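You operate a simulated robot arm through the tools that you are given. There is no shell and no other tool. Be economical: measure what you need, move in short steps, check, and stop when the job is done.

Carry out the task below with a simulated robot arm. There is one attempt and no reset: what you move stays moved.

TASK
Load the OAK board on the small press's lower tray and close the press.
Fine: tray in, guard down and latched before the pump starts; then CLOSE.

It is judged by the outcome, as a careful person would: the job done as asked, and still so three seconds after it is handed in. It fails if anything else is knocked over, pushed out of place, dropped, spilled or broken.

THE ROBOT
A 7-joint arm with a two-finger parallel gripper on a trunk, on a base that drives. Base frame: it is fixed to the floor where the robot stands at the start and does not move with it; the origin is under the middle of the robot, x ahead of it, y to its left, z up. Lengths are in cm, angles in degrees, forces in N, time in s.
With the tool pointing down near the work surface it reaches from about 28 to 74 cm from the robot's upright axis, wherever it stands. Its first joint turns from -115.0 to 115.0 degrees. Places, roughly: board [75, -175, 75]; desk clear button [90, -140, 130]; desk close button [130, -60, 100]; desk heat knob [130, -60, 120]; desk lamps button [110, -110, 100]; desk mode knob [100, -120, 120]; desk open button [120, -80, 100]; desk power knob [90, -140, 120]; desk pressure knob [120, -80, 120]; desk pump switch [100, -120, 100]; desk reset button [120, -100, 100]; desk start button [130, -70, 100]; desk stop button [90, -140, 100]; desk time knob [110, -100, 120]; desk zero button [130, -80, 130]; guard latch [120, -30, 100]. Payload 3.91 kg.
Tool frame: the origin (TCP) lies between the finger pads and is the grasp point; the fingertips stand 3 cm ahead of it; z points along the fingers, y is the line along which they close. The gripper opens to 11 cm. The fingers are 2 cm wide and 1 cm thick; the gripper's body (4.8 by 11.2 cm) begins 5.5 cm behind the TCP.
Orientation is that of the tool frame in the base frame, as [roll, pitch, yaw] about the fixed x, y, z axes, in that order (R = Rz(yaw) Ry(pitch) Rx(roll)). With the fingers straight down and closing along the base's y, the tool's x points along the base's -x, its y along +y and its z along -z.

THE INTERFACE
- The arm moves only by the tool drive_tool. Its argument "increments" is one flat list of numbers, 7 for each row, row after row: the shift along the tool's x, y, z in units of 500 mm (1.0 is 500 mm), then the turn, a rotation vector about the tool's x, y, z in units of 60 degrees (1.0 is 60 degrees), then the closure in counts, from 0 (fully open) to 255 (shut). In form: [dx, dy, dz, rx, ry, rz, claw, dx, dy, dz, rx, ry, rz, claw, ...]. A call has 1 to 10 rows; each row is the pose to reach, as a shift and turn from the pose commanded when the call began, along the tool's axes at that moment. A call with a number of a shift or a turn outside -1 to 1 is refused whole. Each row takes 0.2 s and may step no farther than 5 cm and 8.6 degrees from the row before; otherwise, or with a gripper value out of range, the whole call is refused. A pose out of reach is approached as far as the arm can. The call stops where the force on the tool passes 40 N (or 10 N more than at its start, if that is more) or the arm is blocked; 0.2 s more then pass. The fingers move at their own pace (about 10.8 cm/s each) and stop on an object; they squeeze with about 20 N. The grip force told is the motor's: it shows also when the fingers shut on nothing. Time passes only in rows, and 0.2 s behind the last, so rows that repeat a pose let the fingers close. The reply holds the time, the measured pose of the TCP, the force on the tool along the base axes, the opening and the grip force, in the units named above and with some noise, with the torque about the TCP (base axes, N m) and any sound that the robot's microphone picked up.
- Cameras (640 x 400 px; columns grow to the right, rows downward): "scene" is now at [2.4, 12.49, 138.02]; the picture's right is [-0.29, -0.96, 0.00], its down [-0.54, 0.17, -0.83] and it looks along [0.79, -0.24, -0.56] (base axes); focal length 274 px, centre (320, 200). "wrist" rides on the gripper at [7.2, 1.7, -10.3] in the tool frame; the picture's right is [-0.23, 0.97, 0.00], its down [-0.76, -0.18, -0.62] and it looks along [-0.61, -0.14, 0.78] (tool axes); focal length 222 px, centre (320, 200). There is no depth. A picture from a camera that has moved, and an enlarged one, comes with that camera's place and axes in the base frame and with its lens.
- camera(camera): a new picture of that camera. It takes no simulated time.
- slide_trunk(by): slides the trunk up (or, below 0, down) by that many cm; the arm and the scene camera ride with it, the base frame stays. It gives what a move gives, with no picture.
- steer(legs): drives the robot by 1 to 6 legs, each [ahead, turn to the left] in cm and degrees, along the robot's own axes; the way and the turn of a leg run together, so that a leg with both is an arc; at most 150 cm and 180 degrees a leg. The arm and the cameras ride along, it lands a little off, and it stops where it bumps. It gives what a move gives.
- aim_head(pan, tilt): turns the head with the scene camera to pan (to the left, within 155 degrees either way) and tilt (down, from -29 to 69), counted from straight ahead of the robot. It gives what a move gives.
- close_up(camera, box): a new picture of the part [left, top, right, bottom] of that camera's present view, enlarged. It takes no simulated time.
- close_job(): hands the job in; it is judged then, once.

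Work in short steps. Places have to be worked out from the pictures, the camera data and where the tool is seen: move nearer, look again, correct. Check each grasp and each placing, and mend what went wrong. You have 120 turns and 78 pictures in all, those below and enlarged ones among them. Open the gripper and draw the arm clear of the work before you hand the job in, unless the task says otherwise; then end with one line.

The tools are called after "Call:" as name(argument=value, ...) on one line, values as JSON. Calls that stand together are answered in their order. drive_tool: Moves the arm, as the interface text tells. Its arguments: {"type":"object","properties":{"increments":{"type":"array","items":{"type":"number"}}},"required":["increments"]} The other tools are called the same way: slide_trunk (by) slides the trunk up or down; steer (legs) drives the base; aim_head (pan, tilt) turns the head that bears the scene camera; camera (camera) takes a picture; close_up (camera, box) takes an enlarged picture of a part of a camera's view; close_job () hands the job in.

At the start:

```text
time: 0.0
tool_pos: [47.0, -4.57, 98.95]
tcp_rot: [-179.9, 0.0, -179.9]
wrist_force: [0.2, 0.4, -0.1]
ft_torque: [0.01, -0.01, 0.0]
finger_gap: 11.01
grip_force: 0.0
trunk travel left (down, up): [-47.5, 51.5]
robot x, y, heading: [-0.12, 0.41, -0.1]
head pan, tilt: [-17.1, 34.2]
```

scene: 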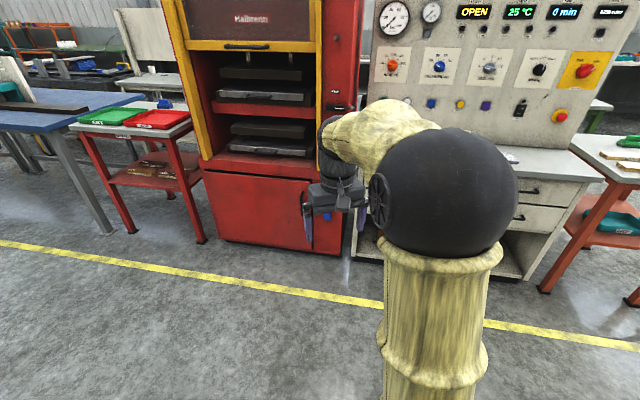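
wrist: 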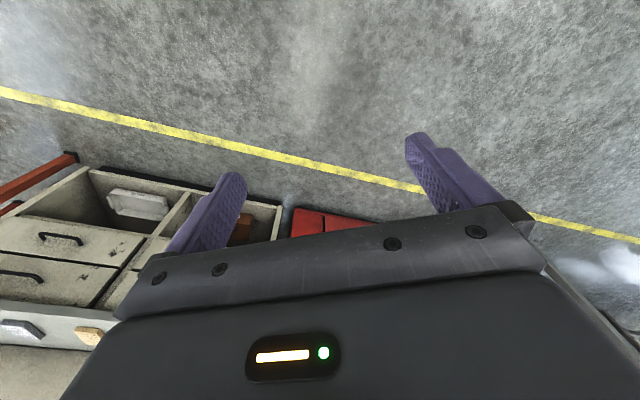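

I start by looking closer at the press and the desk in the present view.

Call:
close_up(camera="scene", box=[360, 0, 640, 175])

Call:
close_up(camera="scene", box=[150, 0, 390, 150])

Call:
aim_head(pan=-60, tilt=25)

Call:
camera(camera="scene")

```text
2.29 times, centred on (500, 88) of scene
camera zoom: at [2.4, 12.49, 138.02], right [-0.29, -0.96, 0.0], down [-0.54, 0.17, -0.83], along [0.79, -0.24, -0.56], focal length 628 px, centre (-91, 457)
```

zoom: 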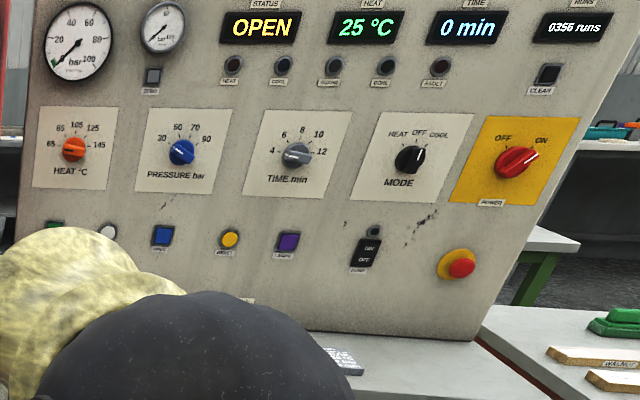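

```text
2.67 times, centred on (270, 75) of scene
camera zoom: at [2.4, 12.49, 138.02], right [-0.29, -0.96, 0.0], down [-0.54, 0.17, -0.83], along [0.79, -0.24, -0.56], focal length 732 px, centre (453, 533)
```

zoom: 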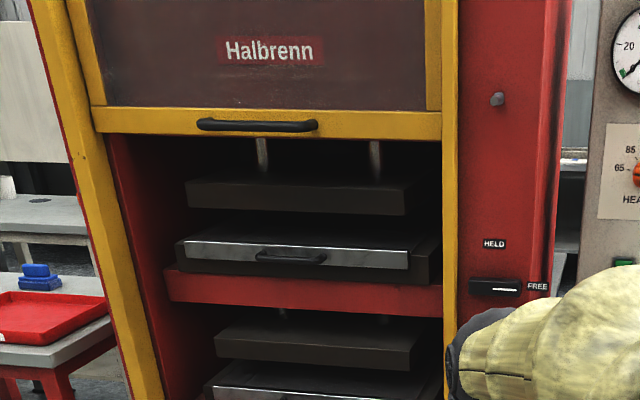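

```text
time: 1.1
tool_pos: [46.83, -4.57, 99.02]
tcp_rot: [179.9, 0.0, 180.0]
wrist_force: [0.2, -0.1, -0.6]
ft_torque: [0.01, 0.01, -0.01]
finger_gap: 10.98
grip_force: 0.1
trunk travel left (down, up): [-47.5, 51.5]
robot x, y, heading: [-0.58, -0.14, -0.1]
head pan, tilt: [-60.0, 25.0]
```

```text
73 pictures are left
camera scene: at [-1.45, 7.12, 139.47], right [-0.87, -0.5, 0.0], down [-0.21, 0.37, -0.91], along [0.45, -0.78, -0.42], focal length 274 px, centre (320, 200)
```

scene: 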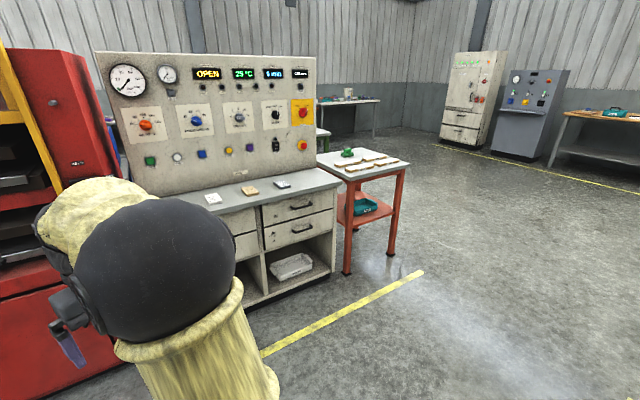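

The table on the right carries several boards; I zoom there and on the cards lying on the desk.

Call:
close_up(camera="scene", box=[310, 130, 430, 205])

Call:
close_up(camera="scene", box=[180, 130, 324, 220])

Call:
close_up(camera="scene", box=[90, 50, 330, 200])

```text
5.33 times, centred on (370, 168) of scene
camera zoom: at [-1.45, 7.12, 139.47], right [-0.87, -0.5, 0.0], down [-0.21, 0.37, -0.91], along [0.45, -0.78, -0.42], focal length 1464 px, centre (53, 373)
```

zoom: 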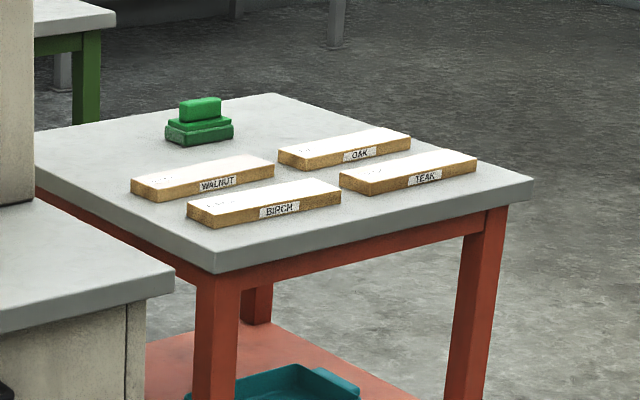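

```text
4.44 times, centred on (252, 175) of scene
camera zoom: at [-1.45, 7.12, 139.47], right [-0.87, -0.5, 0.0], down [-0.21, 0.37, -0.91], along [0.45, -0.78, -0.42], focal length 1220 px, centre (622, 311)
```

zoom: 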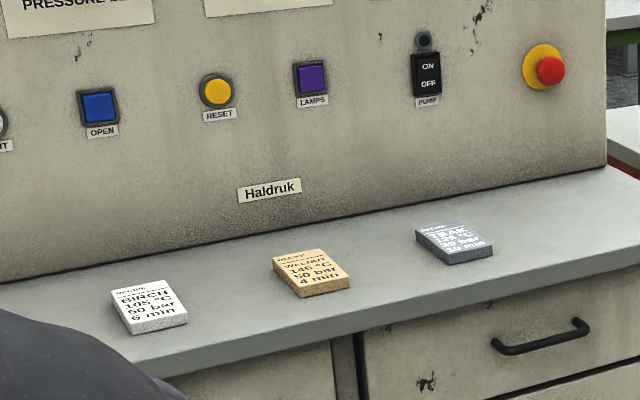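

```text
2.67 times, centred on (210, 125) of scene
camera zoom: at [-1.45, 7.12, 139.47], right [-0.87, -0.5, 0.0], down [-0.21, 0.37, -0.91], along [0.45, -0.78, -0.42], focal length 732 px, centre (613, 400)
```

zoom: 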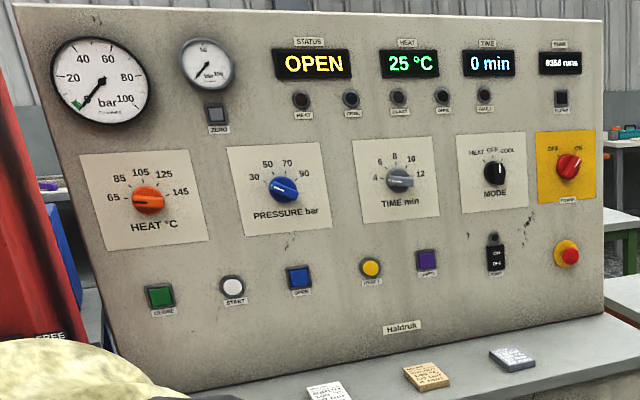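

The OAK board is the one at the far right of the back row on the red table, near [62, -180]. I raise the trunk a little and drive in front of that table, facing it.

Call:
slide_trunk(by=15)

Call:
steer(legs=[[0, -90], [145, 0], [0, 65]])

Call:
aim_head(pan=0, tilt=40)

Call:
camera(camera="scene")

Call:
camera(camera="wrist")

```text
time: 2.9
tool_pos: [46.93, -4.54, 113.95]
tcp_rot: [-180.0, 0.1, 179.9]
wrist_force: [0.3, -0.4, 0.1]
ft_torque: [0.03, 0.03, 0.0]
finger_gap: 11.0
grip_force: 0.2
trunk travel left (down, up): [-62.5, 36.5]
robot x, y, heading: [0.17, 0.01, 0.0]
head pan, tilt: [-60.0, 25.0]
```

```text
time: 21.0
tool_pos: [44.87, -168.66, 113.92]
tcp_rot: [-180.0, 0.0, 157.7]
wrist_force: [0.5, 0.9, 0.4]
ft_torque: [0.0, 0.01, -0.02]
finger_gap: 11.0
grip_force: 0.2
trunk travel left (down, up): [-62.5, 36.5]
robot x, y, heading: [2.77, -146.75, -22.2]
head pan, tilt: [-60.0, 25.0]
```

```text
time: 22.3
tool_pos: [44.82, -168.65, 113.84]
tcp_rot: [-180.0, 0.0, 157.7]
wrist_force: [0.5, 0.0, 0.3]
ft_torque: [0.02, 0.0, 0.03]
finger_gap: 11.0
grip_force: 0.0
trunk travel left (down, up): [-62.5, 36.5]
robot x, y, heading: [2.83, -146.71, -22.5]
head pan, tilt: [0.0, 40.0]
```

```text
69 pictures are left
camera scene: at [11.17, -133.65, 152.14], right [-0.38, -0.93, 0.0], down [-0.59, 0.24, -0.77], along [0.71, -0.29, -0.64], focal length 274 px, centre (320, 200)
```

scene: 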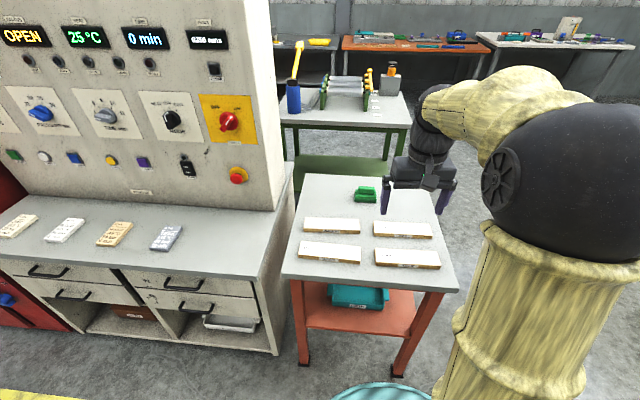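

```text
68 pictures are left
camera wrist: at [38.75, -164.3, 124.23], right [0.58, 0.82, 0.0], down [0.64, -0.45, 0.62], along [0.51, -0.36, -0.78], focal length 222 px, centre (320, 200)
```

wrist: 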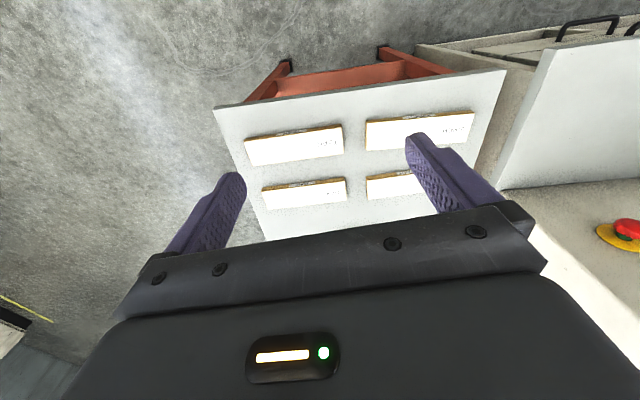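

I zoom in on the four boards to confirm labels and locate the OAK board.

Call:
close_up(camera="scene", box=[280, 170, 472, 290])

Call:
close_up(camera="wrist", box=[200, 60, 520, 260])

```text
3.33 times, centred on (376, 230) of scene
camera zoom: at [11.17, -133.65, 152.14], right [-0.38, -0.93, 0.0], down [-0.59, 0.24, -0.77], along [0.71, -0.29, -0.64], focal length 915 px, centre (133, 100)
```

zoom: 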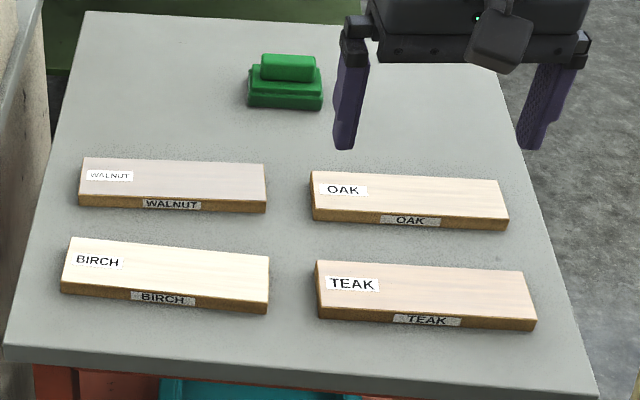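

```text
2.00 times, centred on (360, 160) of wrist
camera zoom: at [38.75, -164.3, 124.23], right [0.58, 0.82, 0.0], down [0.64, -0.45, 0.62], along [0.51, -0.36, -0.78], focal length 444 px, centre (240, 280)
```

zoom: 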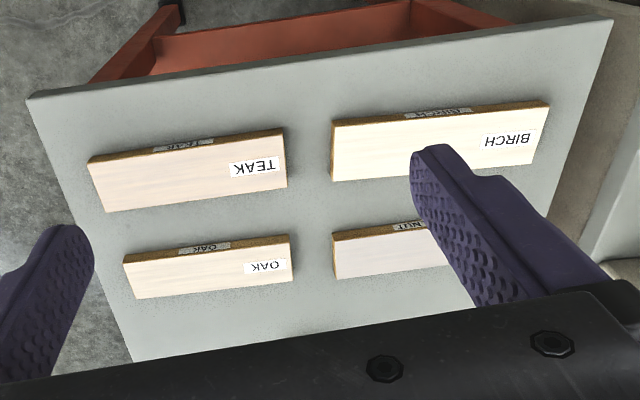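

Labels confirmed; OAK's top centre triangulates to about [61.6, -185, 84.5], length along [-0.44,-0.90]. The tray will need pulling out first with the free hand, so I go back to the press and look at it.

Call:
steer(legs=[[0, 112], [147, 0], [0, -90], [25, 0]])

Call:
aim_head(pan=0, tilt=25)

Call:
camera(camera="scene")

```text
time: 44.8
tool_pos: [78.61, -5.63, 113.94]
tcp_rot: [-180.0, 0.0, 178.9]
wrist_force: [-0.9, 0.2, 0.1]
ft_torque: [0.02, 0.0, 0.02]
finger_gap: 11.02
grip_force: 0.2
trunk travel left (down, up): [-62.5, 36.5]
robot x, y, heading: [31.83, -0.61, -1.1]
head pan, tilt: [0.0, 40.0]
```

```text
time: 45.6
tool_pos: [78.41, -5.79, 113.94]
tcp_rot: [-180.0, 0.1, 179.0]
wrist_force: [-0.8, 0.6, -0.5]
ft_torque: [0.01, 0.03, -0.02]
finger_gap: 11.03
grip_force: 0.0
trunk travel left (down, up): [-62.5, 36.5]
robot x, y, heading: [31.58, -0.48, -1.0]
head pan, tilt: [0.0, 25.0]
```

```text
65 pictures are left
camera scene: at [35.04, 14.64, 154.46], right [-0.01, -1.0, 0.0], down [-0.42, 0.01, -0.91], along [0.91, -0.01, -0.42], focal length 274 px, centre (320, 200)
```

scene: 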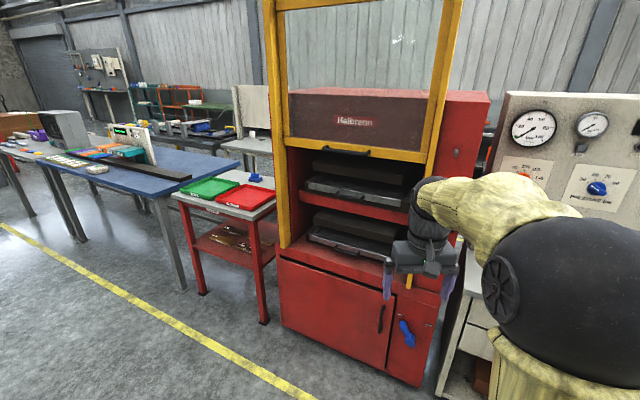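

The press faces about -x. I zoom in on the openings and the latch.

Call:
close_up(camera="scene", box=[265, 130, 457, 250])

Call:
close_up(camera="scene", box=[370, 100, 530, 200])

Call:
camera(camera="wrist")

```text
3.33 times, centred on (361, 190) of scene
camera zoom: at [35.04, 14.64, 154.46], right [-0.01, -1.0, 0.0], down [-0.42, 0.01, -0.91], along [0.91, -0.01, -0.42], focal length 915 px, centre (183, 233)
```

zoom: 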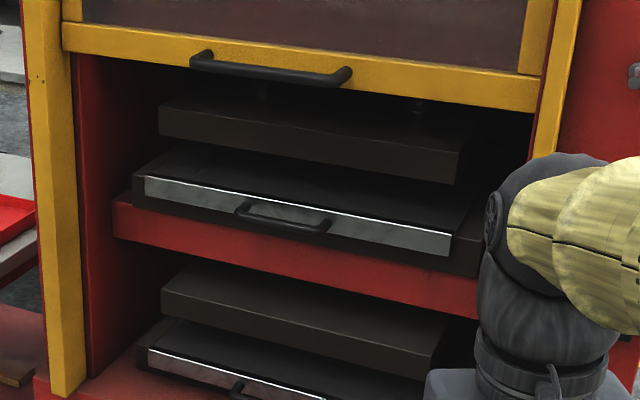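

```text
4.00 times, centred on (450, 150) of scene
camera zoom: at [35.04, 14.64, 154.46], right [-0.01, -1.0, 0.0], down [-0.42, 0.01, -0.91], along [0.91, -0.01, -0.42], focal length 1098 px, centre (-200, 400)
```

zoom: 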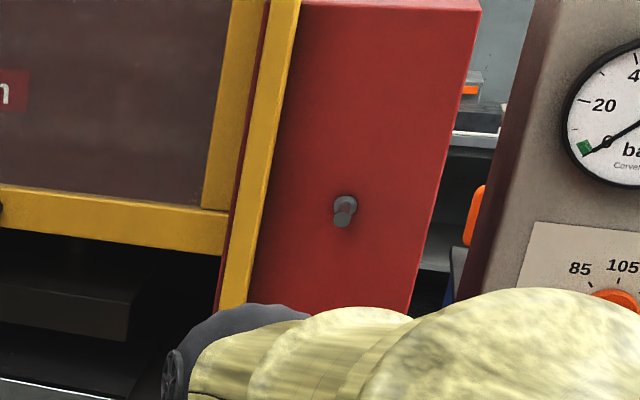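

```text
62 pictures are left
camera wrist: at [71.28, -3.92, 124.23], right [0.24, 0.97, 0.0], down [0.76, -0.19, 0.62], along [0.6, -0.15, -0.78], focal length 222 px, centre (320, 200)
```

wrist: 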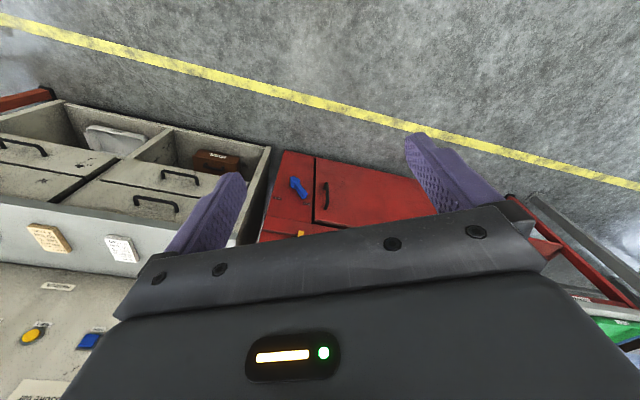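

Rough triangulation puts the handles farther than the hints suggest; I lower the trunk 30 cm for a good vertical baseline and a view into the lower opening.

Call:
slide_trunk(by=-35)

Call:
camera(camera="scene")

Call:
close_up(camera="scene", box=[255, 60, 447, 180])

```text
time: 49.0
tool_pos: [78.48, -5.76, 78.89]
tcp_rot: [-180.0, 0.0, 179.0]
wrist_force: [-0.9, -0.7, 0.5]
ft_torque: [-0.04, -0.02, 0.02]
finger_gap: 10.99
grip_force: 0.0
trunk travel left (down, up): [-27.5, 71.5]
robot x, y, heading: [31.11, -0.46, -0.8]
head pan, tilt: [0.0, 25.0]
```

```text
61 pictures are left
camera scene: at [35.03, 14.63, 119.47], right [-0.01, -1.0, 0.0], down [-0.42, 0.01, -0.91], along [0.91, -0.01, -0.42], focal length 274 px, centre (320, 200)
```

scene: 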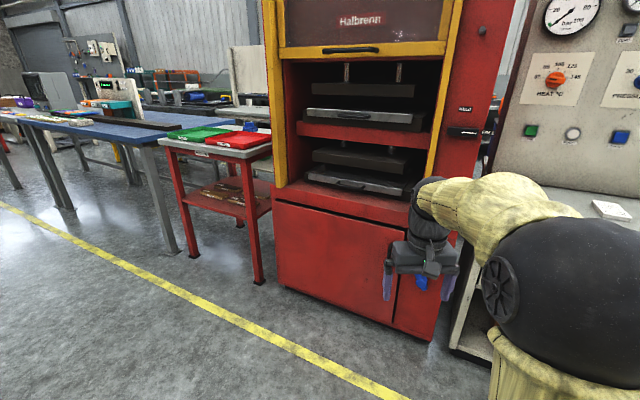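

```text
3.33 times, centred on (351, 120) of scene
camera zoom: at [35.03, 14.63, 119.47], right [-0.01, -1.0, 0.0], down [-0.42, 0.01, -0.91], along [0.91, -0.01, -0.42], focal length 915 px, centre (217, 467)
```

zoom: 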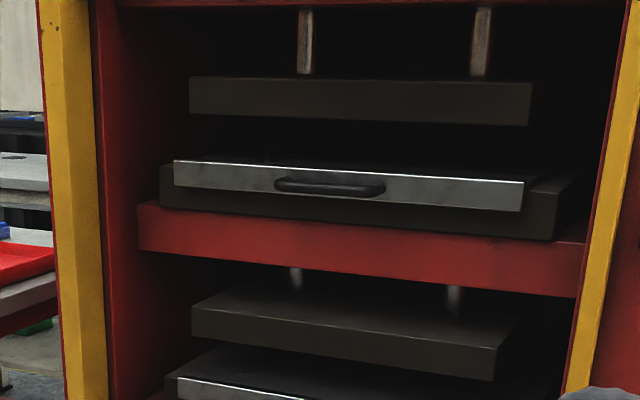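

Two-view triangulation: upper handle ≈ [148, 0, 104], lower handle ≈ [148, -1, 76.5]; the press front faces [-0.88, 0.47], so I square up at heading ≈ -28°, about 85 cm off.

Call:
steer(legs=[[0, 44.6], [57.5, 0], [0, -71.5]])

Call:
camera(camera="scene")

Call:
close_up(camera="scene", box=[230, 40, 486, 200])

```text
time: 60.1
tool_pos: [113.05, 12.62, 78.94]
tcp_rot: [180.0, 0.0, 151.8]
wrist_force: [0.5, 0.7, 0.4]
ft_torque: [0.01, 0.01, 0.02]
finger_gap: 11.01
grip_force: 0.1
trunk travel left (down, up): [-27.5, 71.5]
robot x, y, heading: [73.58, 38.77, -28.0]
head pan, tilt: [0.0, 25.0]
```

```text
59 pictures are left
camera scene: at [83.79, 50.55, 119.47], right [-0.47, -0.88, 0.0], down [-0.37, 0.2, -0.91], along [0.8, -0.43, -0.42], focal length 274 px, centre (320, 200)
```

scene: 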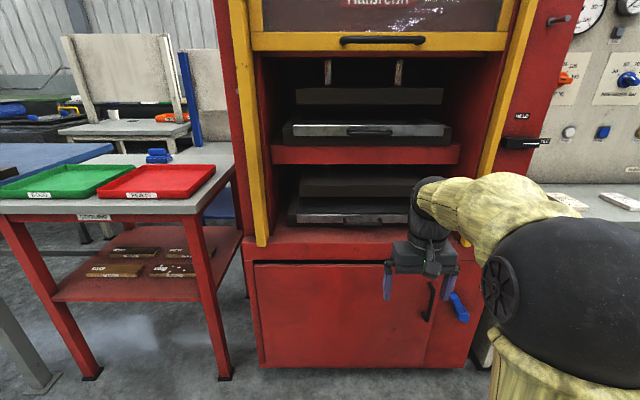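

```text
2.50 times, centred on (358, 120) of scene
camera zoom: at [83.79, 50.55, 119.47], right [-0.47, -0.88, 0.0], down [-0.37, 0.2, -0.91], along [0.8, -0.43, -0.42], focal length 686 px, centre (225, 400)
```

zoom: 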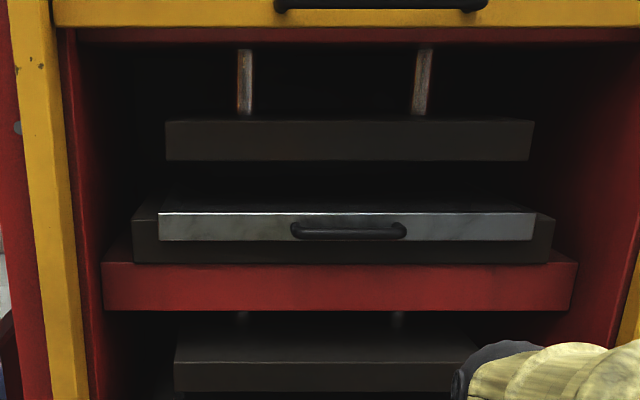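

Squared up nicely. Now a close-up of the lower tray and its handle.

Call:
close_up(camera="scene", box=[264, 160, 424, 260])

Call:
close_up(camera="scene", box=[460, 0, 620, 180])

```text
4.00 times, centred on (344, 210) of scene
camera zoom: at [83.79, 50.55, 119.47], right [-0.47, -0.88, 0.0], down [-0.37, 0.2, -0.91], along [0.8, -0.43, -0.42], focal length 1098 px, centre (224, 160)
```

zoom: 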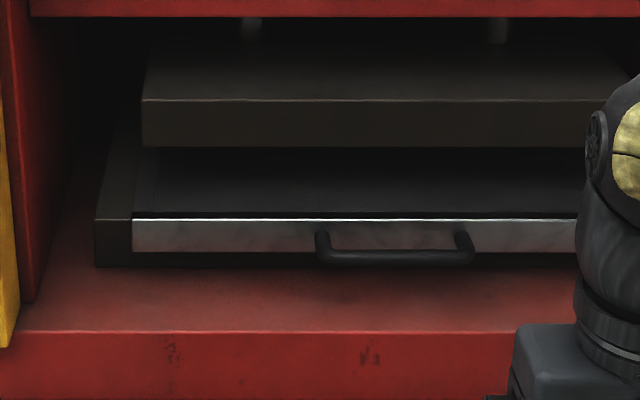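

```text
2.22 times, centred on (540, 90) of scene
camera zoom: at [83.79, 50.55, 119.47], right [-0.47, -0.88, 0.0], down [-0.37, 0.2, -0.91], along [0.8, -0.43, -0.42], focal length 610 px, centre (-169, 444)
```

zoom: 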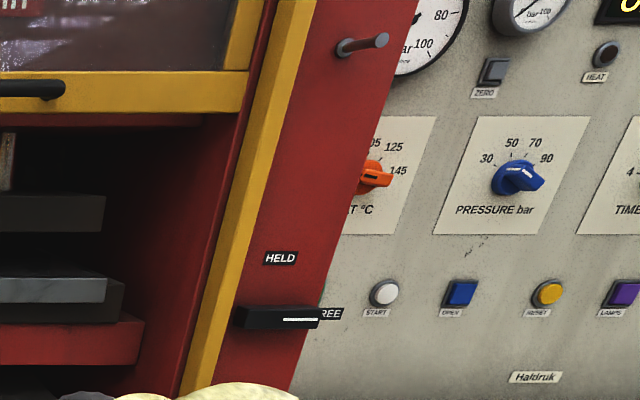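

Bar of the lower handle is at ≈ [147.8, -0.5, 73], 84 cm ahead of the robot, with a ledge at z≈69 in front. I turn the tool: first 90° about its axis, so the fingers will close vertically once it is pitched forward.

Call:
drive_tool(increments=[0, 0, 0, 0, 0, 0.125, 150, 0, 0, 0, 0, 0, 0.25, 150, 0, 0, 0, 0, 0, 0.375, 150, 0, 0, 0, 0, 0, 0.5, 150, 0, 0, 0, 0, 0, 0.625, 150, 0, 0, 0, 0, 0, 0.75, 150, 0, 0, 0, 0, 0, 0.875, 150, 0, 0, 0, 0, 0, 1.0, 150])

Call:
drive_tool(increments=[0, 0, 0, 0, 0, 0.125, 150, 0, 0, 0, 0, 0, 0.25, 150, 0, 0, 0, 0, 0, 0.375, 150, 0, 0, 0, 0, 0, 0.5, 150])

Call:
drive_tool(increments=[0, 0, 0, -0.125, 0, 0, 150, 0, 0, 0, -0.25, 0, 0, 150, 0, 0, 0, -0.375, 0, 0, 150, 0, 0, 0, -0.5, 0, 0, 150, 0, 0, 0, -0.625, 0, 0, 150, 0, 0, 0, -0.75, 0, 0, 150, 0, 0, 0, -0.875, 0, 0, 150, 0, 0, 0, -1.0, 0, 0, 150])

Call:
drive_tool(increments=[0, 0, 0, -0.1, 0, 0, 150, 0, 0, 0, -0.2, 0, 0, 150])

Call:
camera(camera="wrist")

Call:
camera(camera="scene")

```text
time: 61.9
tool_pos: [113.09, 12.55, 79.08]
tcp_rot: [-180.0, 0.0, 91.8]
wrist_force: [-0.8, -0.8, -0.4]
ft_torque: [-0.02, 0.0, -0.03]
finger_gap: 4.52
grip_force: 0.0
trunk travel left (down, up): [-27.5, 71.5]
robot x, y, heading: [73.92, 38.56, -28.0]
head pan, tilt: [0.0, 25.0]
```

```text
time: 62.9
tool_pos: [112.99, 12.59, 79.03]
tcp_rot: [180.0, 0.0, 61.5]
wrist_force: [-0.9, -1.0, 0.1]
ft_torque: [0.02, 0.02, 0.02]
finger_gap: 4.54
grip_force: 0.0
trunk travel left (down, up): [-27.5, 71.5]
robot x, y, heading: [73.99, 38.84, -27.9]
head pan, tilt: [0.0, 25.0]
```

```text
time: 64.9
tool_pos: [110.58, 9.61, 79.02]
tcp_rot: [120.0, 0.0, 56.6]
wrist_force: [0.0, -0.5, -0.3]
ft_torque: [0.01, -0.01, -0.01]
finger_gap: 4.52
grip_force: 0.1
trunk travel left (down, up): [-27.5, 71.5]
robot x, y, heading: [73.74, 38.96, -27.7]
head pan, tilt: [0.0, 25.0]
stopped in row 8: the arm was blocked; the commanded pose is now the measured one
```

```text
time: 65.5
tool_pos: [111.25, 9.27, 79.54]
tcp_rot: [108.0, 0.0, 56.7]
wrist_force: [0.3, 0.8, 0.4]
ft_torque: [-0.01, 0.03, -0.01]
finger_gap: 4.53
grip_force: 0.1
out of reach, approached as far as the arm can: row 2
trunk travel left (down, up): [-27.5, 71.5]
robot x, y, heading: [73.98, 38.78, -27.8]
head pan, tilt: [0.0, 25.0]
```

```text
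55 pictures are left
camera wrist: at [107.56, 20.34, 84.26], right [0.13, -0.36, 0.93], down [-0.96, -0.28, 0.02], along [0.25, -0.89, -0.38], focal length 222 px, centre (320, 200)
```

wrist: 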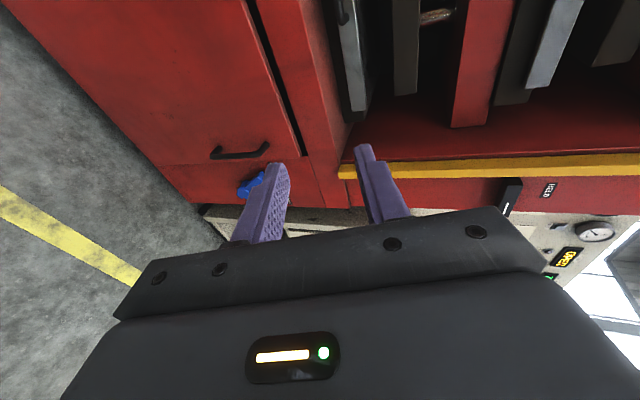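

```text
54 pictures are left
camera scene: at [83.78, 50.56, 119.47], right [-0.47, -0.88, 0.0], down [-0.37, 0.2, -0.91], along [0.8, -0.43, -0.42], focal length 274 px, centre (320, 200)
```

scene: 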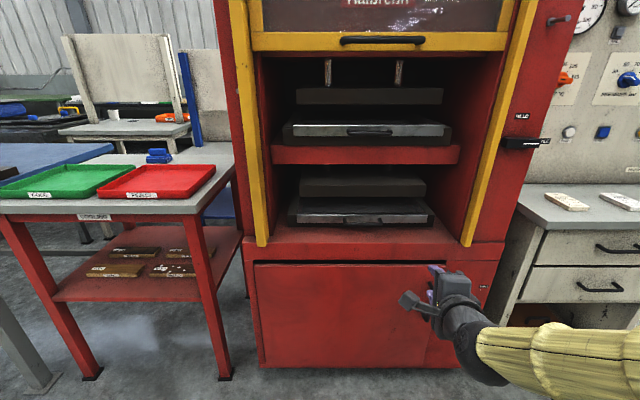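

The arm hit its joint limits while folded; stretching forward should free it. I extend the tool ~15 cm forward, 9 cm left and a bit down, correcting the yaw.

Call:
drive_tool(increments=[0.04, -0.005, 0.061, 0, 0.017, -0.006, 150, 0.08, -0.011, 0.122, 0, 0.035, -0.011, 150, 0.12, -0.016, 0.184, 0, 0.052, -0.017, 150, 0.16, -0.022, 0.245, 0, 0.07, -0.022, 150, 0.2, -0.027, 0.306, 0, 0.087, -0.028, 150])

Call:
camera(camera="wrist")

```text
time: 66.7
tool_pos: [122.26, 10.86, 78.87]
tcp_rot: [108.1, 0.0, 62.2]
wrist_force: [0.1, 0.0, 0.5]
ft_torque: [0.0, 0.02, 0.0]
finger_gap: 4.54
grip_force: 0.1
out of reach, approached as far as the arm can: row 3, 4, 5
trunk travel left (down, up): [-27.5, 71.5]
robot x, y, heading: [73.77, 39.02, -28.1]
head pan, tilt: [0.0, 25.0]
```

```text
53 pictures are left
camera wrist: at [117.48, 21.57, 83.62], right [0.16, -0.34, 0.93], down [-0.93, -0.37, 0.02], along [0.34, -0.86, -0.38], focal length 222 px, centre (320, 200)
```

wrist: 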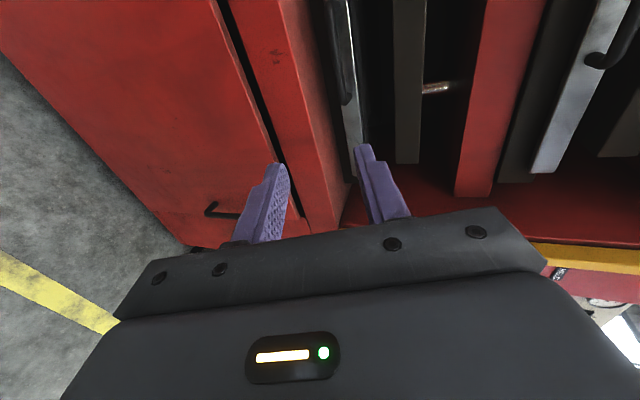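

The reach at this shallow pitch is limited; a 45° downward pitch also clears the ledge and is easier for the arm. I rotate to 45° and lower the TCP toward z≈75.

Call:
drive_tool(increments=[0, -0.02, 0.006, 0.11, 0, 0, 150, 0, -0.04, 0.012, 0.22, 0, 0, 150, 0, -0.06, 0.02, 0.33, 0, 0, 150, 0, -0.076, 0.026, 0.45, 0, 0, 150])

Call:
camera(camera="scene")

```text
time: 67.7
tool_pos: [121.26, 10.81, 75.67]
tcp_rot: [133.4, 0.2, 62.0]
wrist_force: [-0.5, 1.0, -1.0]
ft_torque: [0.01, 0.04, 0.03]
finger_gap: 4.53
grip_force: 0.0
out of reach, approached as far as the arm can: row 3, 4
trunk travel left (down, up): [-27.5, 71.5]
robot x, y, heading: [73.75, 38.54, -27.7]
head pan, tilt: [0.0, 25.0]
```

```text
52 pictures are left
camera scene: at [83.79, 50.55, 119.47], right [-0.47, -0.88, 0.0], down [-0.37, 0.2, -0.91], along [0.8, -0.43, -0.42], focal length 274 px, centre (320, 200)
```

scene: 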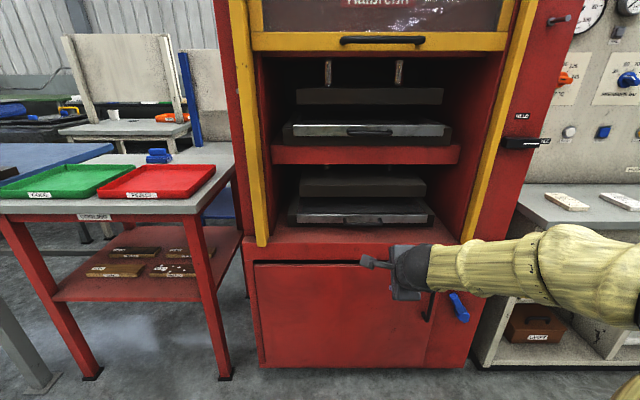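

The elbow has swung right because of wrist limits. A hook with shut fingers (original roll) pitched 45° suits this arm better, so I undo the 90° roll and shut the fingers.

Call:
drive_tool(increments=[0, 0, 0, 0, 0, -0.125, 255, 0, 0, 0, 0, 0, -0.25, 255, 0, 0, 0, 0, 0, -0.375, 255, 0, 0, 0, 0, 0, -0.5, 255, 0, 0, 0, 0, 0, -0.625, 255, 0, 0, 0, 0, 0, -0.75, 255, 0, 0, 0, 0, 0, -0.875, 255, 0, 0, 0, 0, 0, -1.0, 255])

Call:
drive_tool(increments=[0, 0, 0, 0, 0, -0.125, 255, 0, 0, 0, 0, 0, -0.25, 255, 0, 0, 0, 0, 0, -0.375, 255, 0, 0, 0, 0, 0, -0.5, 255])

Call:
camera(camera="scene")

```text
time: 69.5
tool_pos: [121.07, 10.74, 75.62]
tcp_rot: [153.5, 37.8, 112.9]
wrist_force: [-0.6, -0.1, 0.1]
ft_torque: [0.0, -0.01, 0.01]
finger_gap: 0.0
grip_force: 19.7
trunk travel left (down, up): [-27.5, 71.5]
robot x, y, heading: [73.67, 38.93, -28.0]
head pan, tilt: [0.0, 25.0]
```

```text
time: 70.5
tool_pos: [121.0, 10.81, 75.75]
tcp_rot: [-179.8, 44.9, 152.3]
wrist_force: [-0.4, 1.0, -0.3]
ft_torque: [-0.02, 0.0, 0.0]
finger_gap: 0.03
grip_force: 20.1
trunk travel left (down, up): [-27.5, 71.5]
robot x, y, heading: [73.67, 38.67, -27.8]
head pan, tilt: [0.0, 25.0]
```

```text
51 pictures are left
camera scene: at [83.79, 50.55, 119.47], right [-0.47, -0.88, 0.0], down [-0.37, 0.2, -0.91], along [0.8, -0.43, -0.42], focal length 274 px, centre (320, 200)
```

scene: 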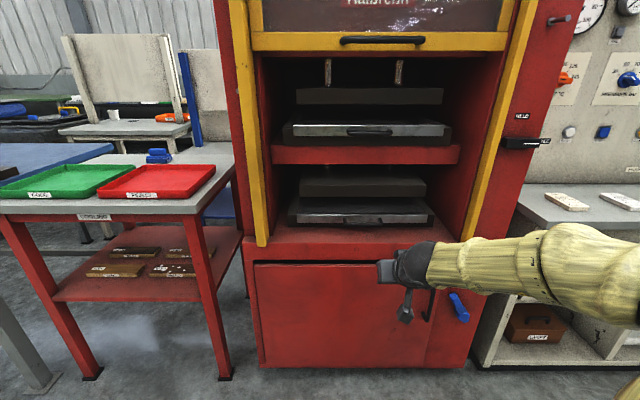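

The arm tolerates 45°; a real grip on the bar is more forgiving than a 2 cm-wide hook in a ~3 cm gap, so I roll back +90° with the fingers part-open and steepen to about 55° downward.

Call:
drive_tool(increments=[0, 0, 0, 0, 0, 0.125, 150, 0, 0, 0, 0, 0, 0.25, 150, 0, 0, 0, 0, 0, 0.375, 150, 0, 0, 0, 0, 0, 0.5, 150, 0, 0, 0, 0, 0, 0.625, 150, 0, 0, 0, 0, 0, 0.75, 150, 0, 0, 0, 0, 0, 0.875, 150, 0, 0, 0, 0, 0, 1.0, 150])

Call:
drive_tool(increments=[0, 0, 0, 0, 0, 0.125, 150, 0, 0, 0, 0, 0, 0.25, 150, 0, 0, 0, 0, 0, 0.375, 150, 0, 0, 0, 0, 0, 0.5, 150])

Call:
drive_tool(increments=[0, 0.02, -0.02, 0.1, 0, 0, 150, 0, 0.04, -0.04, 0.2, 0, 0, 150])

Call:
steer(legs=[[16, 0]])

Call:
camera(camera="wrist")

Call:
camera(camera="scene")

```text
time: 72.3
tool_pos: [120.95, 10.77, 75.69]
tcp_rot: [139.1, 20.6, 84.3]
wrist_force: [-0.6, -0.8, -0.1]
ft_torque: [0.01, 0.0, 0.02]
finger_gap: 4.52
grip_force: 0.1
trunk travel left (down, up): [-27.5, 71.5]
robot x, y, heading: [73.85, 38.85, -27.7]
head pan, tilt: [0.0, 25.0]
```

```text
time: 73.3
tool_pos: [120.9, 10.75, 75.77]
tcp_rot: [135.1, -0.2, 62.1]
wrist_force: [-0.2, 0.7, -0.5]
ft_torque: [-0.01, 0.0, 0.02]
finger_gap: 4.52
grip_force: 0.1
trunk travel left (down, up): [-27.5, 71.5]
robot x, y, heading: [73.71, 38.59, -27.9]
head pan, tilt: [0.0, 25.0]
```

```text
time: 73.9
tool_pos: [120.28, 11.01, 78.58]
tcp_rot: [147.0, 0.0, 62.2]
wrist_force: [-0.4, 0.4, -0.1]
ft_torque: [-0.03, 0.04, -0.01]
finger_gap: 4.56
grip_force: 0.1
out of reach, approached as far as the arm can: row 2
trunk travel left (down, up): [-27.5, 71.5]
robot x, y, heading: [73.91, 38.76, -27.9]
head pan, tilt: [0.0, 25.0]
```

```text
time: 75.4
tool_pos: [134.36, 3.6, 78.56]
tcp_rot: [146.9, 0.0, 62.1]
wrist_force: [0.5, 0.1, 1.0]
ft_torque: [0.01, -0.01, 0.01]
finger_gap: 4.56
grip_force: 0.0
trunk travel left (down, up): [-27.5, 71.5]
robot x, y, heading: [87.74, 31.42, -28.0]
head pan, tilt: [0.0, 25.0]
```

```text
50 pictures are left
camera wrist: at [134.14, 11.96, 88.23], right [0.62, -0.58, 0.53], down [-0.79, -0.44, 0.42], along [-0.01, -0.68, -0.73], focal length 222 px, centre (320, 200)
```

wrist: 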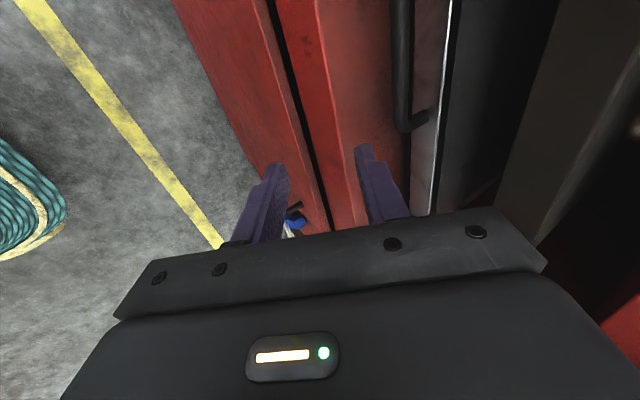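

```text
49 pictures are left
camera scene: at [97.85, 43.07, 119.47], right [-0.47, -0.88, 0.0], down [-0.37, 0.2, -0.91], along [0.8, -0.43, -0.42], focal length 274 px, centre (320, 200)
```

scene: 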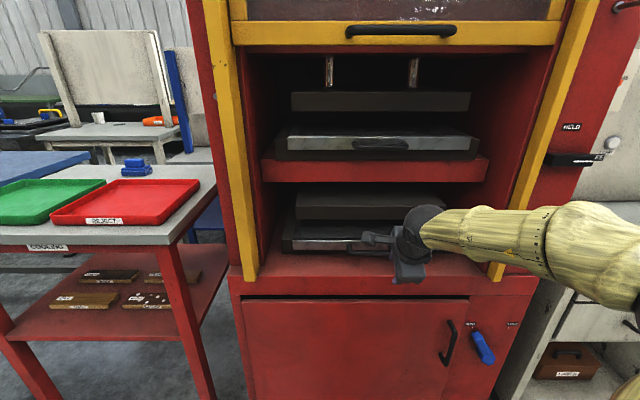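

The bar is confirmed near [147,-0.6,73]; it's 13 cm ahead and 2 cm left of the tool. I drive 10 cm ahead, then look again.

Call:
steer(legs=[[10, 0]])

Call:
drive_tool(increments=[0.02, 0, 0, 0, 0, 0, 174, 0.04, 0, 0, 0, 0, 0, 174])

Call:
camera(camera="wrist")

```text
time: 76.7
tool_pos: [143.17, -1.14, 78.71]
tcp_rot: [147.0, 0.0, 62.1]
wrist_force: [-0.8, -0.2, -0.8]
ft_torque: [0.02, -0.01, 0.01]
finger_gap: 4.56
grip_force: 0.0
trunk travel left (down, up): [-27.5, 71.5]
robot x, y, heading: [96.97, 26.76, -28.3]
head pan, tilt: [0.0, 25.0]
```

```text
time: 77.3
tool_pos: [143.7, 0.58, 78.9]
tcp_rot: [146.8, -0.1, 62.1]
wrist_force: [0.0, 0.0, -0.3]
ft_torque: [-0.01, -0.02, -0.02]
finger_gap: 3.51
grip_force: 0.0
out of reach, approached as far as the arm can: row 2
trunk travel left (down, up): [-27.5, 71.5]
robot x, y, heading: [96.79, 26.56, -28.1]
head pan, tilt: [0.0, 25.0]
```

```text
48 pictures are left
camera wrist: at [143.29, 9.13, 88.36], right [0.61, -0.58, 0.53], down [-0.79, -0.44, 0.42], along [-0.01, -0.68, -0.73], focal length 222 px, centre (320, 200)
```

wrist: 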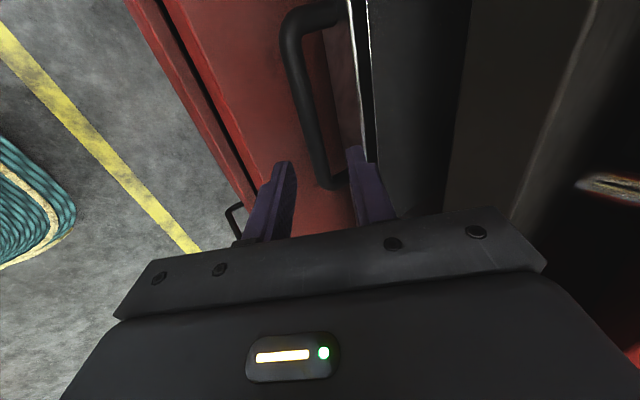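

Bar lies at f≈129.7 with the tool's closing gap lined up; I advance along the tool axis 5.5 cm with a small -y correction.

Call:
drive_tool(increments=[0, -0.004, 0.04, 0, 0, 0, 174, 0, -0.008, 0.075, 0, 0, 0, 174, 0, -0.01, 0.11, 0, 0, 0, 174])

Call:
camera(camera="wrist")

```text
time: 78.1
tool_pos: [142.25, 0.26, 75.53]
tcp_rot: [146.8, 0.0, 62.1]
wrist_force: [0.1, -0.7, -0.8]
ft_torque: [0.0, 0.03, 0.01]
finger_gap: 3.51
grip_force: 0.0
out of reach, approached as far as the arm can: row 1, 2, 3
trunk travel left (down, up): [-27.5, 71.5]
robot x, y, heading: [96.79, 26.68, -28.0]
head pan, tilt: [0.0, 25.0]
```

```text
47 pictures are left
camera wrist: at [141.94, 8.65, 85.19], right [0.61, -0.58, 0.53], down [-0.79, -0.44, 0.42], along [-0.01, -0.68, -0.73], focal length 222 px, centre (320, 200)
```

wrist: 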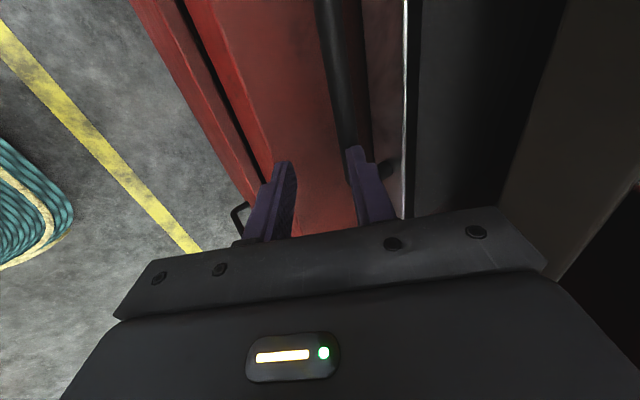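

The arm is at its forward limit in this posture, so I'll use trunk and base instead: raise 3.5 cm, then step diagonally forward/down.

Call:
slide_trunk(by=3.5)

Call:
steer(legs=[[1.3, 0]])

Call:
slide_trunk(by=-2)

```text
time: 78.8
tool_pos: [142.24, 0.14, 79.14]
tcp_rot: [146.9, 0.1, 62.1]
wrist_force: [-0.4, 0.0, -0.6]
ft_torque: [0.0, -0.01, 0.03]
finger_gap: 3.52
grip_force: 0.0
trunk travel left (down, up): [-31.0, 68.0]
robot x, y, heading: [96.61, 26.49, -27.8]
head pan, tilt: [0.0, 25.0]
```

```text
time: 79.6
tool_pos: [143.34, -0.46, 79.08]
tcp_rot: [146.9, -0.1, 62.0]
wrist_force: [-0.5, -0.3, 0.5]
ft_torque: [-0.01, -0.01, -0.01]
finger_gap: 3.52
grip_force: 0.0
trunk travel left (down, up): [-31.0, 68.0]
robot x, y, heading: [97.78, 25.98, -28.0]
head pan, tilt: [0.0, 25.0]
```

```text
time: 80.3
tool_pos: [143.52, -0.35, 77.21]
tcp_rot: [146.9, 0.0, 62.1]
wrist_force: [-0.1, -0.7, 0.5]
ft_torque: [0.01, -0.04, -0.03]
finger_gap: 3.51
grip_force: 0.0
trunk travel left (down, up): [-29.0, 70.0]
robot x, y, heading: [97.71, 26.27, -28.3]
head pan, tilt: [0.0, 25.0]
```

On the diagonal as planned (f≈126.8, z 77.2); continuing with two more steps.

Call:
steer(legs=[[1.2, 0]])

Call:
slide_trunk(by=-1.6)

Call:
steer(legs=[[1.2, 0]])

Call:
slide_trunk(by=-1.8)

Call:
camera(camera="wrist")

```text
time: 81.0
tool_pos: [144.48, -1.11, 77.17]
tcp_rot: [147.0, 0.0, 62.1]
wrist_force: [0.0, 0.8, -0.7]
ft_torque: [-0.02, -0.02, -0.01]
finger_gap: 3.49
grip_force: 0.2
trunk travel left (down, up): [-29.0, 70.0]
robot x, y, heading: [98.84, 25.51, -28.2]
head pan, tilt: [0.0, 25.0]
```

```text
time: 81.7
tool_pos: [144.5, -0.95, 75.49]
tcp_rot: [147.0, 0.0, 62.0]
wrist_force: [-0.2, 0.1, -0.6]
ft_torque: [0.01, -0.04, 0.0]
finger_gap: 3.5
grip_force: 0.0
trunk travel left (down, up): [-27.4, 71.6]
robot x, y, heading: [98.85, 25.41, -28.1]
head pan, tilt: [0.0, 25.0]
```

```text
time: 82.4
tool_pos: [145.43, -1.48, 75.62]
tcp_rot: [146.8, 0.0, 62.1]
wrist_force: [-8.0, 4.4, 4.2]
ft_torque: [-0.02, -0.03, -0.04]
finger_gap: 3.2
grip_force: 0.0
trunk travel left (down, up): [-27.4, 71.6]
robot x, y, heading: [99.6, 24.68, -28.3]
head pan, tilt: [0.0, 25.0]
```

```text
time: 83.1
tool_pos: [145.58, -1.42, 73.73]
tcp_rot: [146.9, 0.0, 62.1]
wrist_force: [-7.6, 5.0, 5.2]
ft_torque: [-0.06, -0.13, 0.0]
finger_gap: 3.26
grip_force: 0.0
trunk travel left (down, up): [-25.6, 73.4]
robot x, y, heading: [99.84, 24.79, -28.3]
head pan, tilt: [0.0, 25.0]
```

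```text
46 pictures are left
camera wrist: at [145.1, 6.98, 83.31], right [0.61, -0.58, 0.53], down [-0.79, -0.44, 0.42], along [-0.01, -0.68, -0.73], focal length 222 px, centre (320, 200)
```

wrist: 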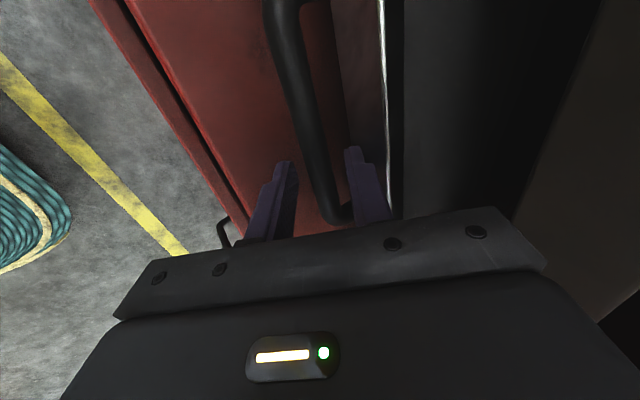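

The bar appears between the fingers with light contact (~9 N). I close the gripper on it.

Call:
drive_tool(increments=[0, 0, 0, 0, 0, 0, 255, 0, 0, 0, 0, 0, 0, 255])

Call:
camera(camera="wrist")

```text
time: 83.7
tool_pos: [145.57, -1.5, 73.73]
tcp_rot: [146.9, 0.0, 62.2]
wrist_force: [1.7, -2.6, 3.5]
ft_torque: [0.82, -0.59, 0.34]
finger_gap: 1.41
grip_force: 45.1
trunk travel left (down, up): [-25.6, 73.4]
robot x, y, heading: [99.87, 24.72, -28.2]
head pan, tilt: [0.0, 25.0]
```

```text
45 pictures are left
camera wrist: at [145.21, 6.86, 83.3], right [0.61, -0.58, 0.53], down [-0.79, -0.44, 0.42], along [-0.01, -0.68, -0.73], focal length 222 px, centre (320, 200)
```

wrist: 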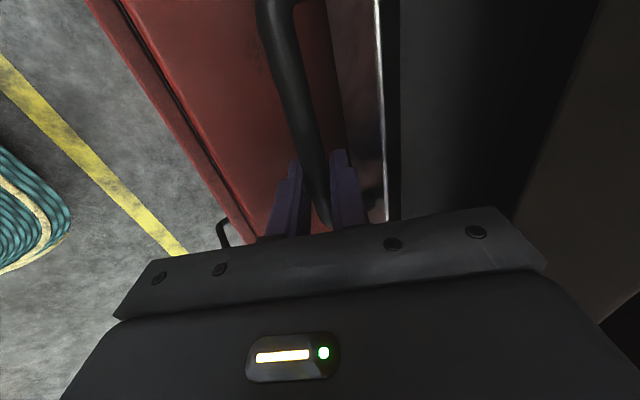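

Bar gripped (1.4 cm). I pull by backing the base 8 cm and check.

Call:
steer(legs=[[-8, 0]])

Call:
camera(camera="scene")

```text
time: 84.8
tool_pos: [138.49, 2.11, 73.73]
tcp_rot: [146.8, 0.0, 62.1]
wrist_force: [2.5, -0.9, 3.8]
ft_torque: [0.46, -0.29, -0.08]
finger_gap: 1.36
grip_force: 44.9
trunk travel left (down, up): [-25.6, 73.4]
robot x, y, heading: [93.18, 28.76, -28.1]
head pan, tilt: [0.0, 25.0]
```

```text
44 pictures are left
camera scene: at [102.88, 40.38, 117.57], right [-0.47, -0.88, 0.0], down [-0.37, 0.2, -0.91], along [0.8, -0.43, -0.42], focal length 274 px, centre (320, 200)
```

scene: 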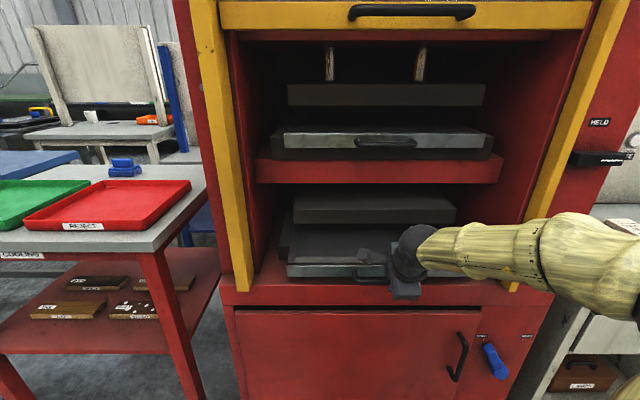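

The tray slides out. I pull another 9 cm.

Call:
steer(legs=[[-9, 0]])

Call:
camera(camera="scene")

```text
time: 86.0
tool_pos: [130.8, 6.33, 73.74]
tcp_rot: [146.8, 0.0, 62.0]
wrist_force: [4.6, 3.3, 0.3]
ft_torque: [0.42, -0.24, 0.01]
finger_gap: 1.39
grip_force: 45.1
trunk travel left (down, up): [-25.6, 73.4]
robot x, y, heading: [85.33, 32.99, -28.3]
head pan, tilt: [0.0, 25.0]
```

```text
43 pictures are left
camera scene: at [95.11, 44.58, 117.56], right [-0.47, -0.88, 0.0], down [-0.37, 0.2, -0.91], along [0.8, -0.43, -0.42], focal length 274 px, centre (320, 200)
```

scene: 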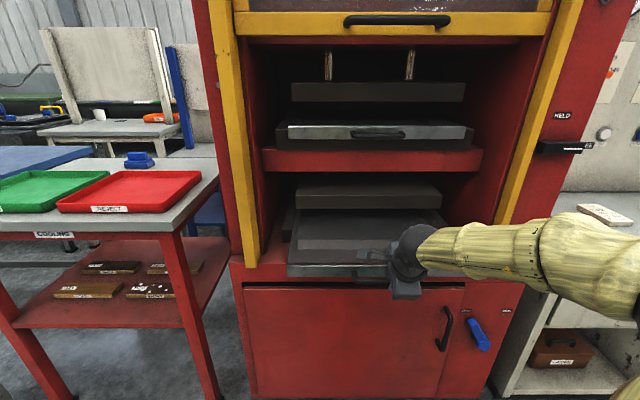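

I pull 5 cm more to give room for the hand in front of the upper ledge.

Call:
steer(legs=[[-5, 0]])

Call:
close_up(camera="scene", box=[230, 120, 486, 300])

```text
time: 86.9
tool_pos: [126.36, 8.82, 73.84]
tcp_rot: [146.9, -0.1, 62.2]
wrist_force: [1.5, -1.1, -0.1]
ft_torque: [-0.34, 0.19, -0.64]
finger_gap: 1.37
grip_force: 45.1
trunk travel left (down, up): [-25.6, 73.4]
robot x, y, heading: [80.93, 34.78, -28.0]
head pan, tilt: [0.0, 25.0]
```

```text
2.22 times, centred on (358, 210) of scene
camera zoom: at [90.71, 46.89, 117.57], right [-0.47, -0.88, 0.0], down [-0.37, 0.2, -0.91], along [0.8, -0.43, -0.42], focal length 610 px, centre (236, 178)
```

zoom: 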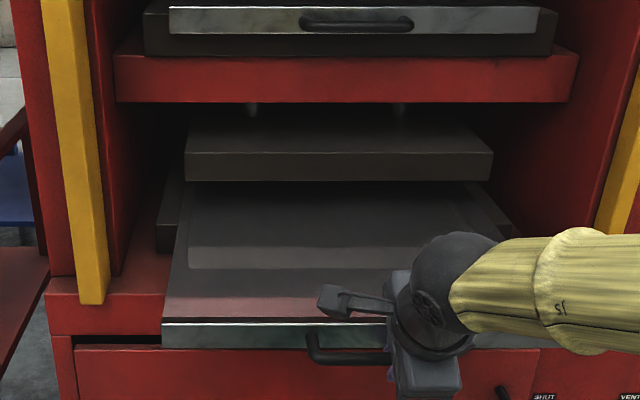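

Tray is out ~21 cm. I release the bar and withdraw along the tool axis.

Call:
drive_tool(increments=[0, 0, 0, 0, 0, 0, 170, 0, 0, 0, 0, 0, 0, 170])

Call:
drive_tool(increments=[0, 0, -0.04, 0, 0, 0, 170, 0, 0, -0.08, 0, 0, 0, 170, 0, 0, -0.12, 0, 0, 0, 170, 0, 0, -0.16, 0, 0, 0, 170])

Call:
camera(camera="wrist")

```text
time: 87.5
tool_pos: [126.39, 8.73, 73.66]
tcp_rot: [146.7, -0.1, 62.1]
wrist_force: [-1.9, 1.3, -0.9]
ft_torque: [0.06, 0.06, 0.02]
finger_gap: 3.57
grip_force: 0.0
trunk travel left (down, up): [-25.6, 73.4]
robot x, y, heading: [80.77, 34.81, -28.2]
head pan, tilt: [0.0, 25.0]
```

```text
time: 88.5
tool_pos: [122.61, 10.92, 80.43]
tcp_rot: [147.0, 0.0, 62.1]
wrist_force: [0.1, -0.3, 0.2]
ft_torque: [-0.01, 0.03, -0.02]
finger_gap: 3.66
grip_force: 0.0
trunk travel left (down, up): [-25.6, 73.4]
robot x, y, heading: [80.71, 34.7, -28.0]
head pan, tilt: [0.0, 25.0]
```

```text
41 pictures are left
camera wrist: at [122.21, 19.31, 89.88], right [0.61, -0.58, 0.53], down [-0.79, -0.44, 0.42], along [-0.01, -0.68, -0.73], focal length 222 px, centre (320, 200)
```

wrist: 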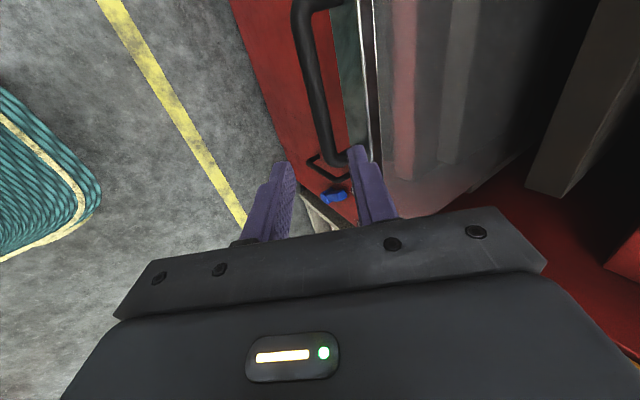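

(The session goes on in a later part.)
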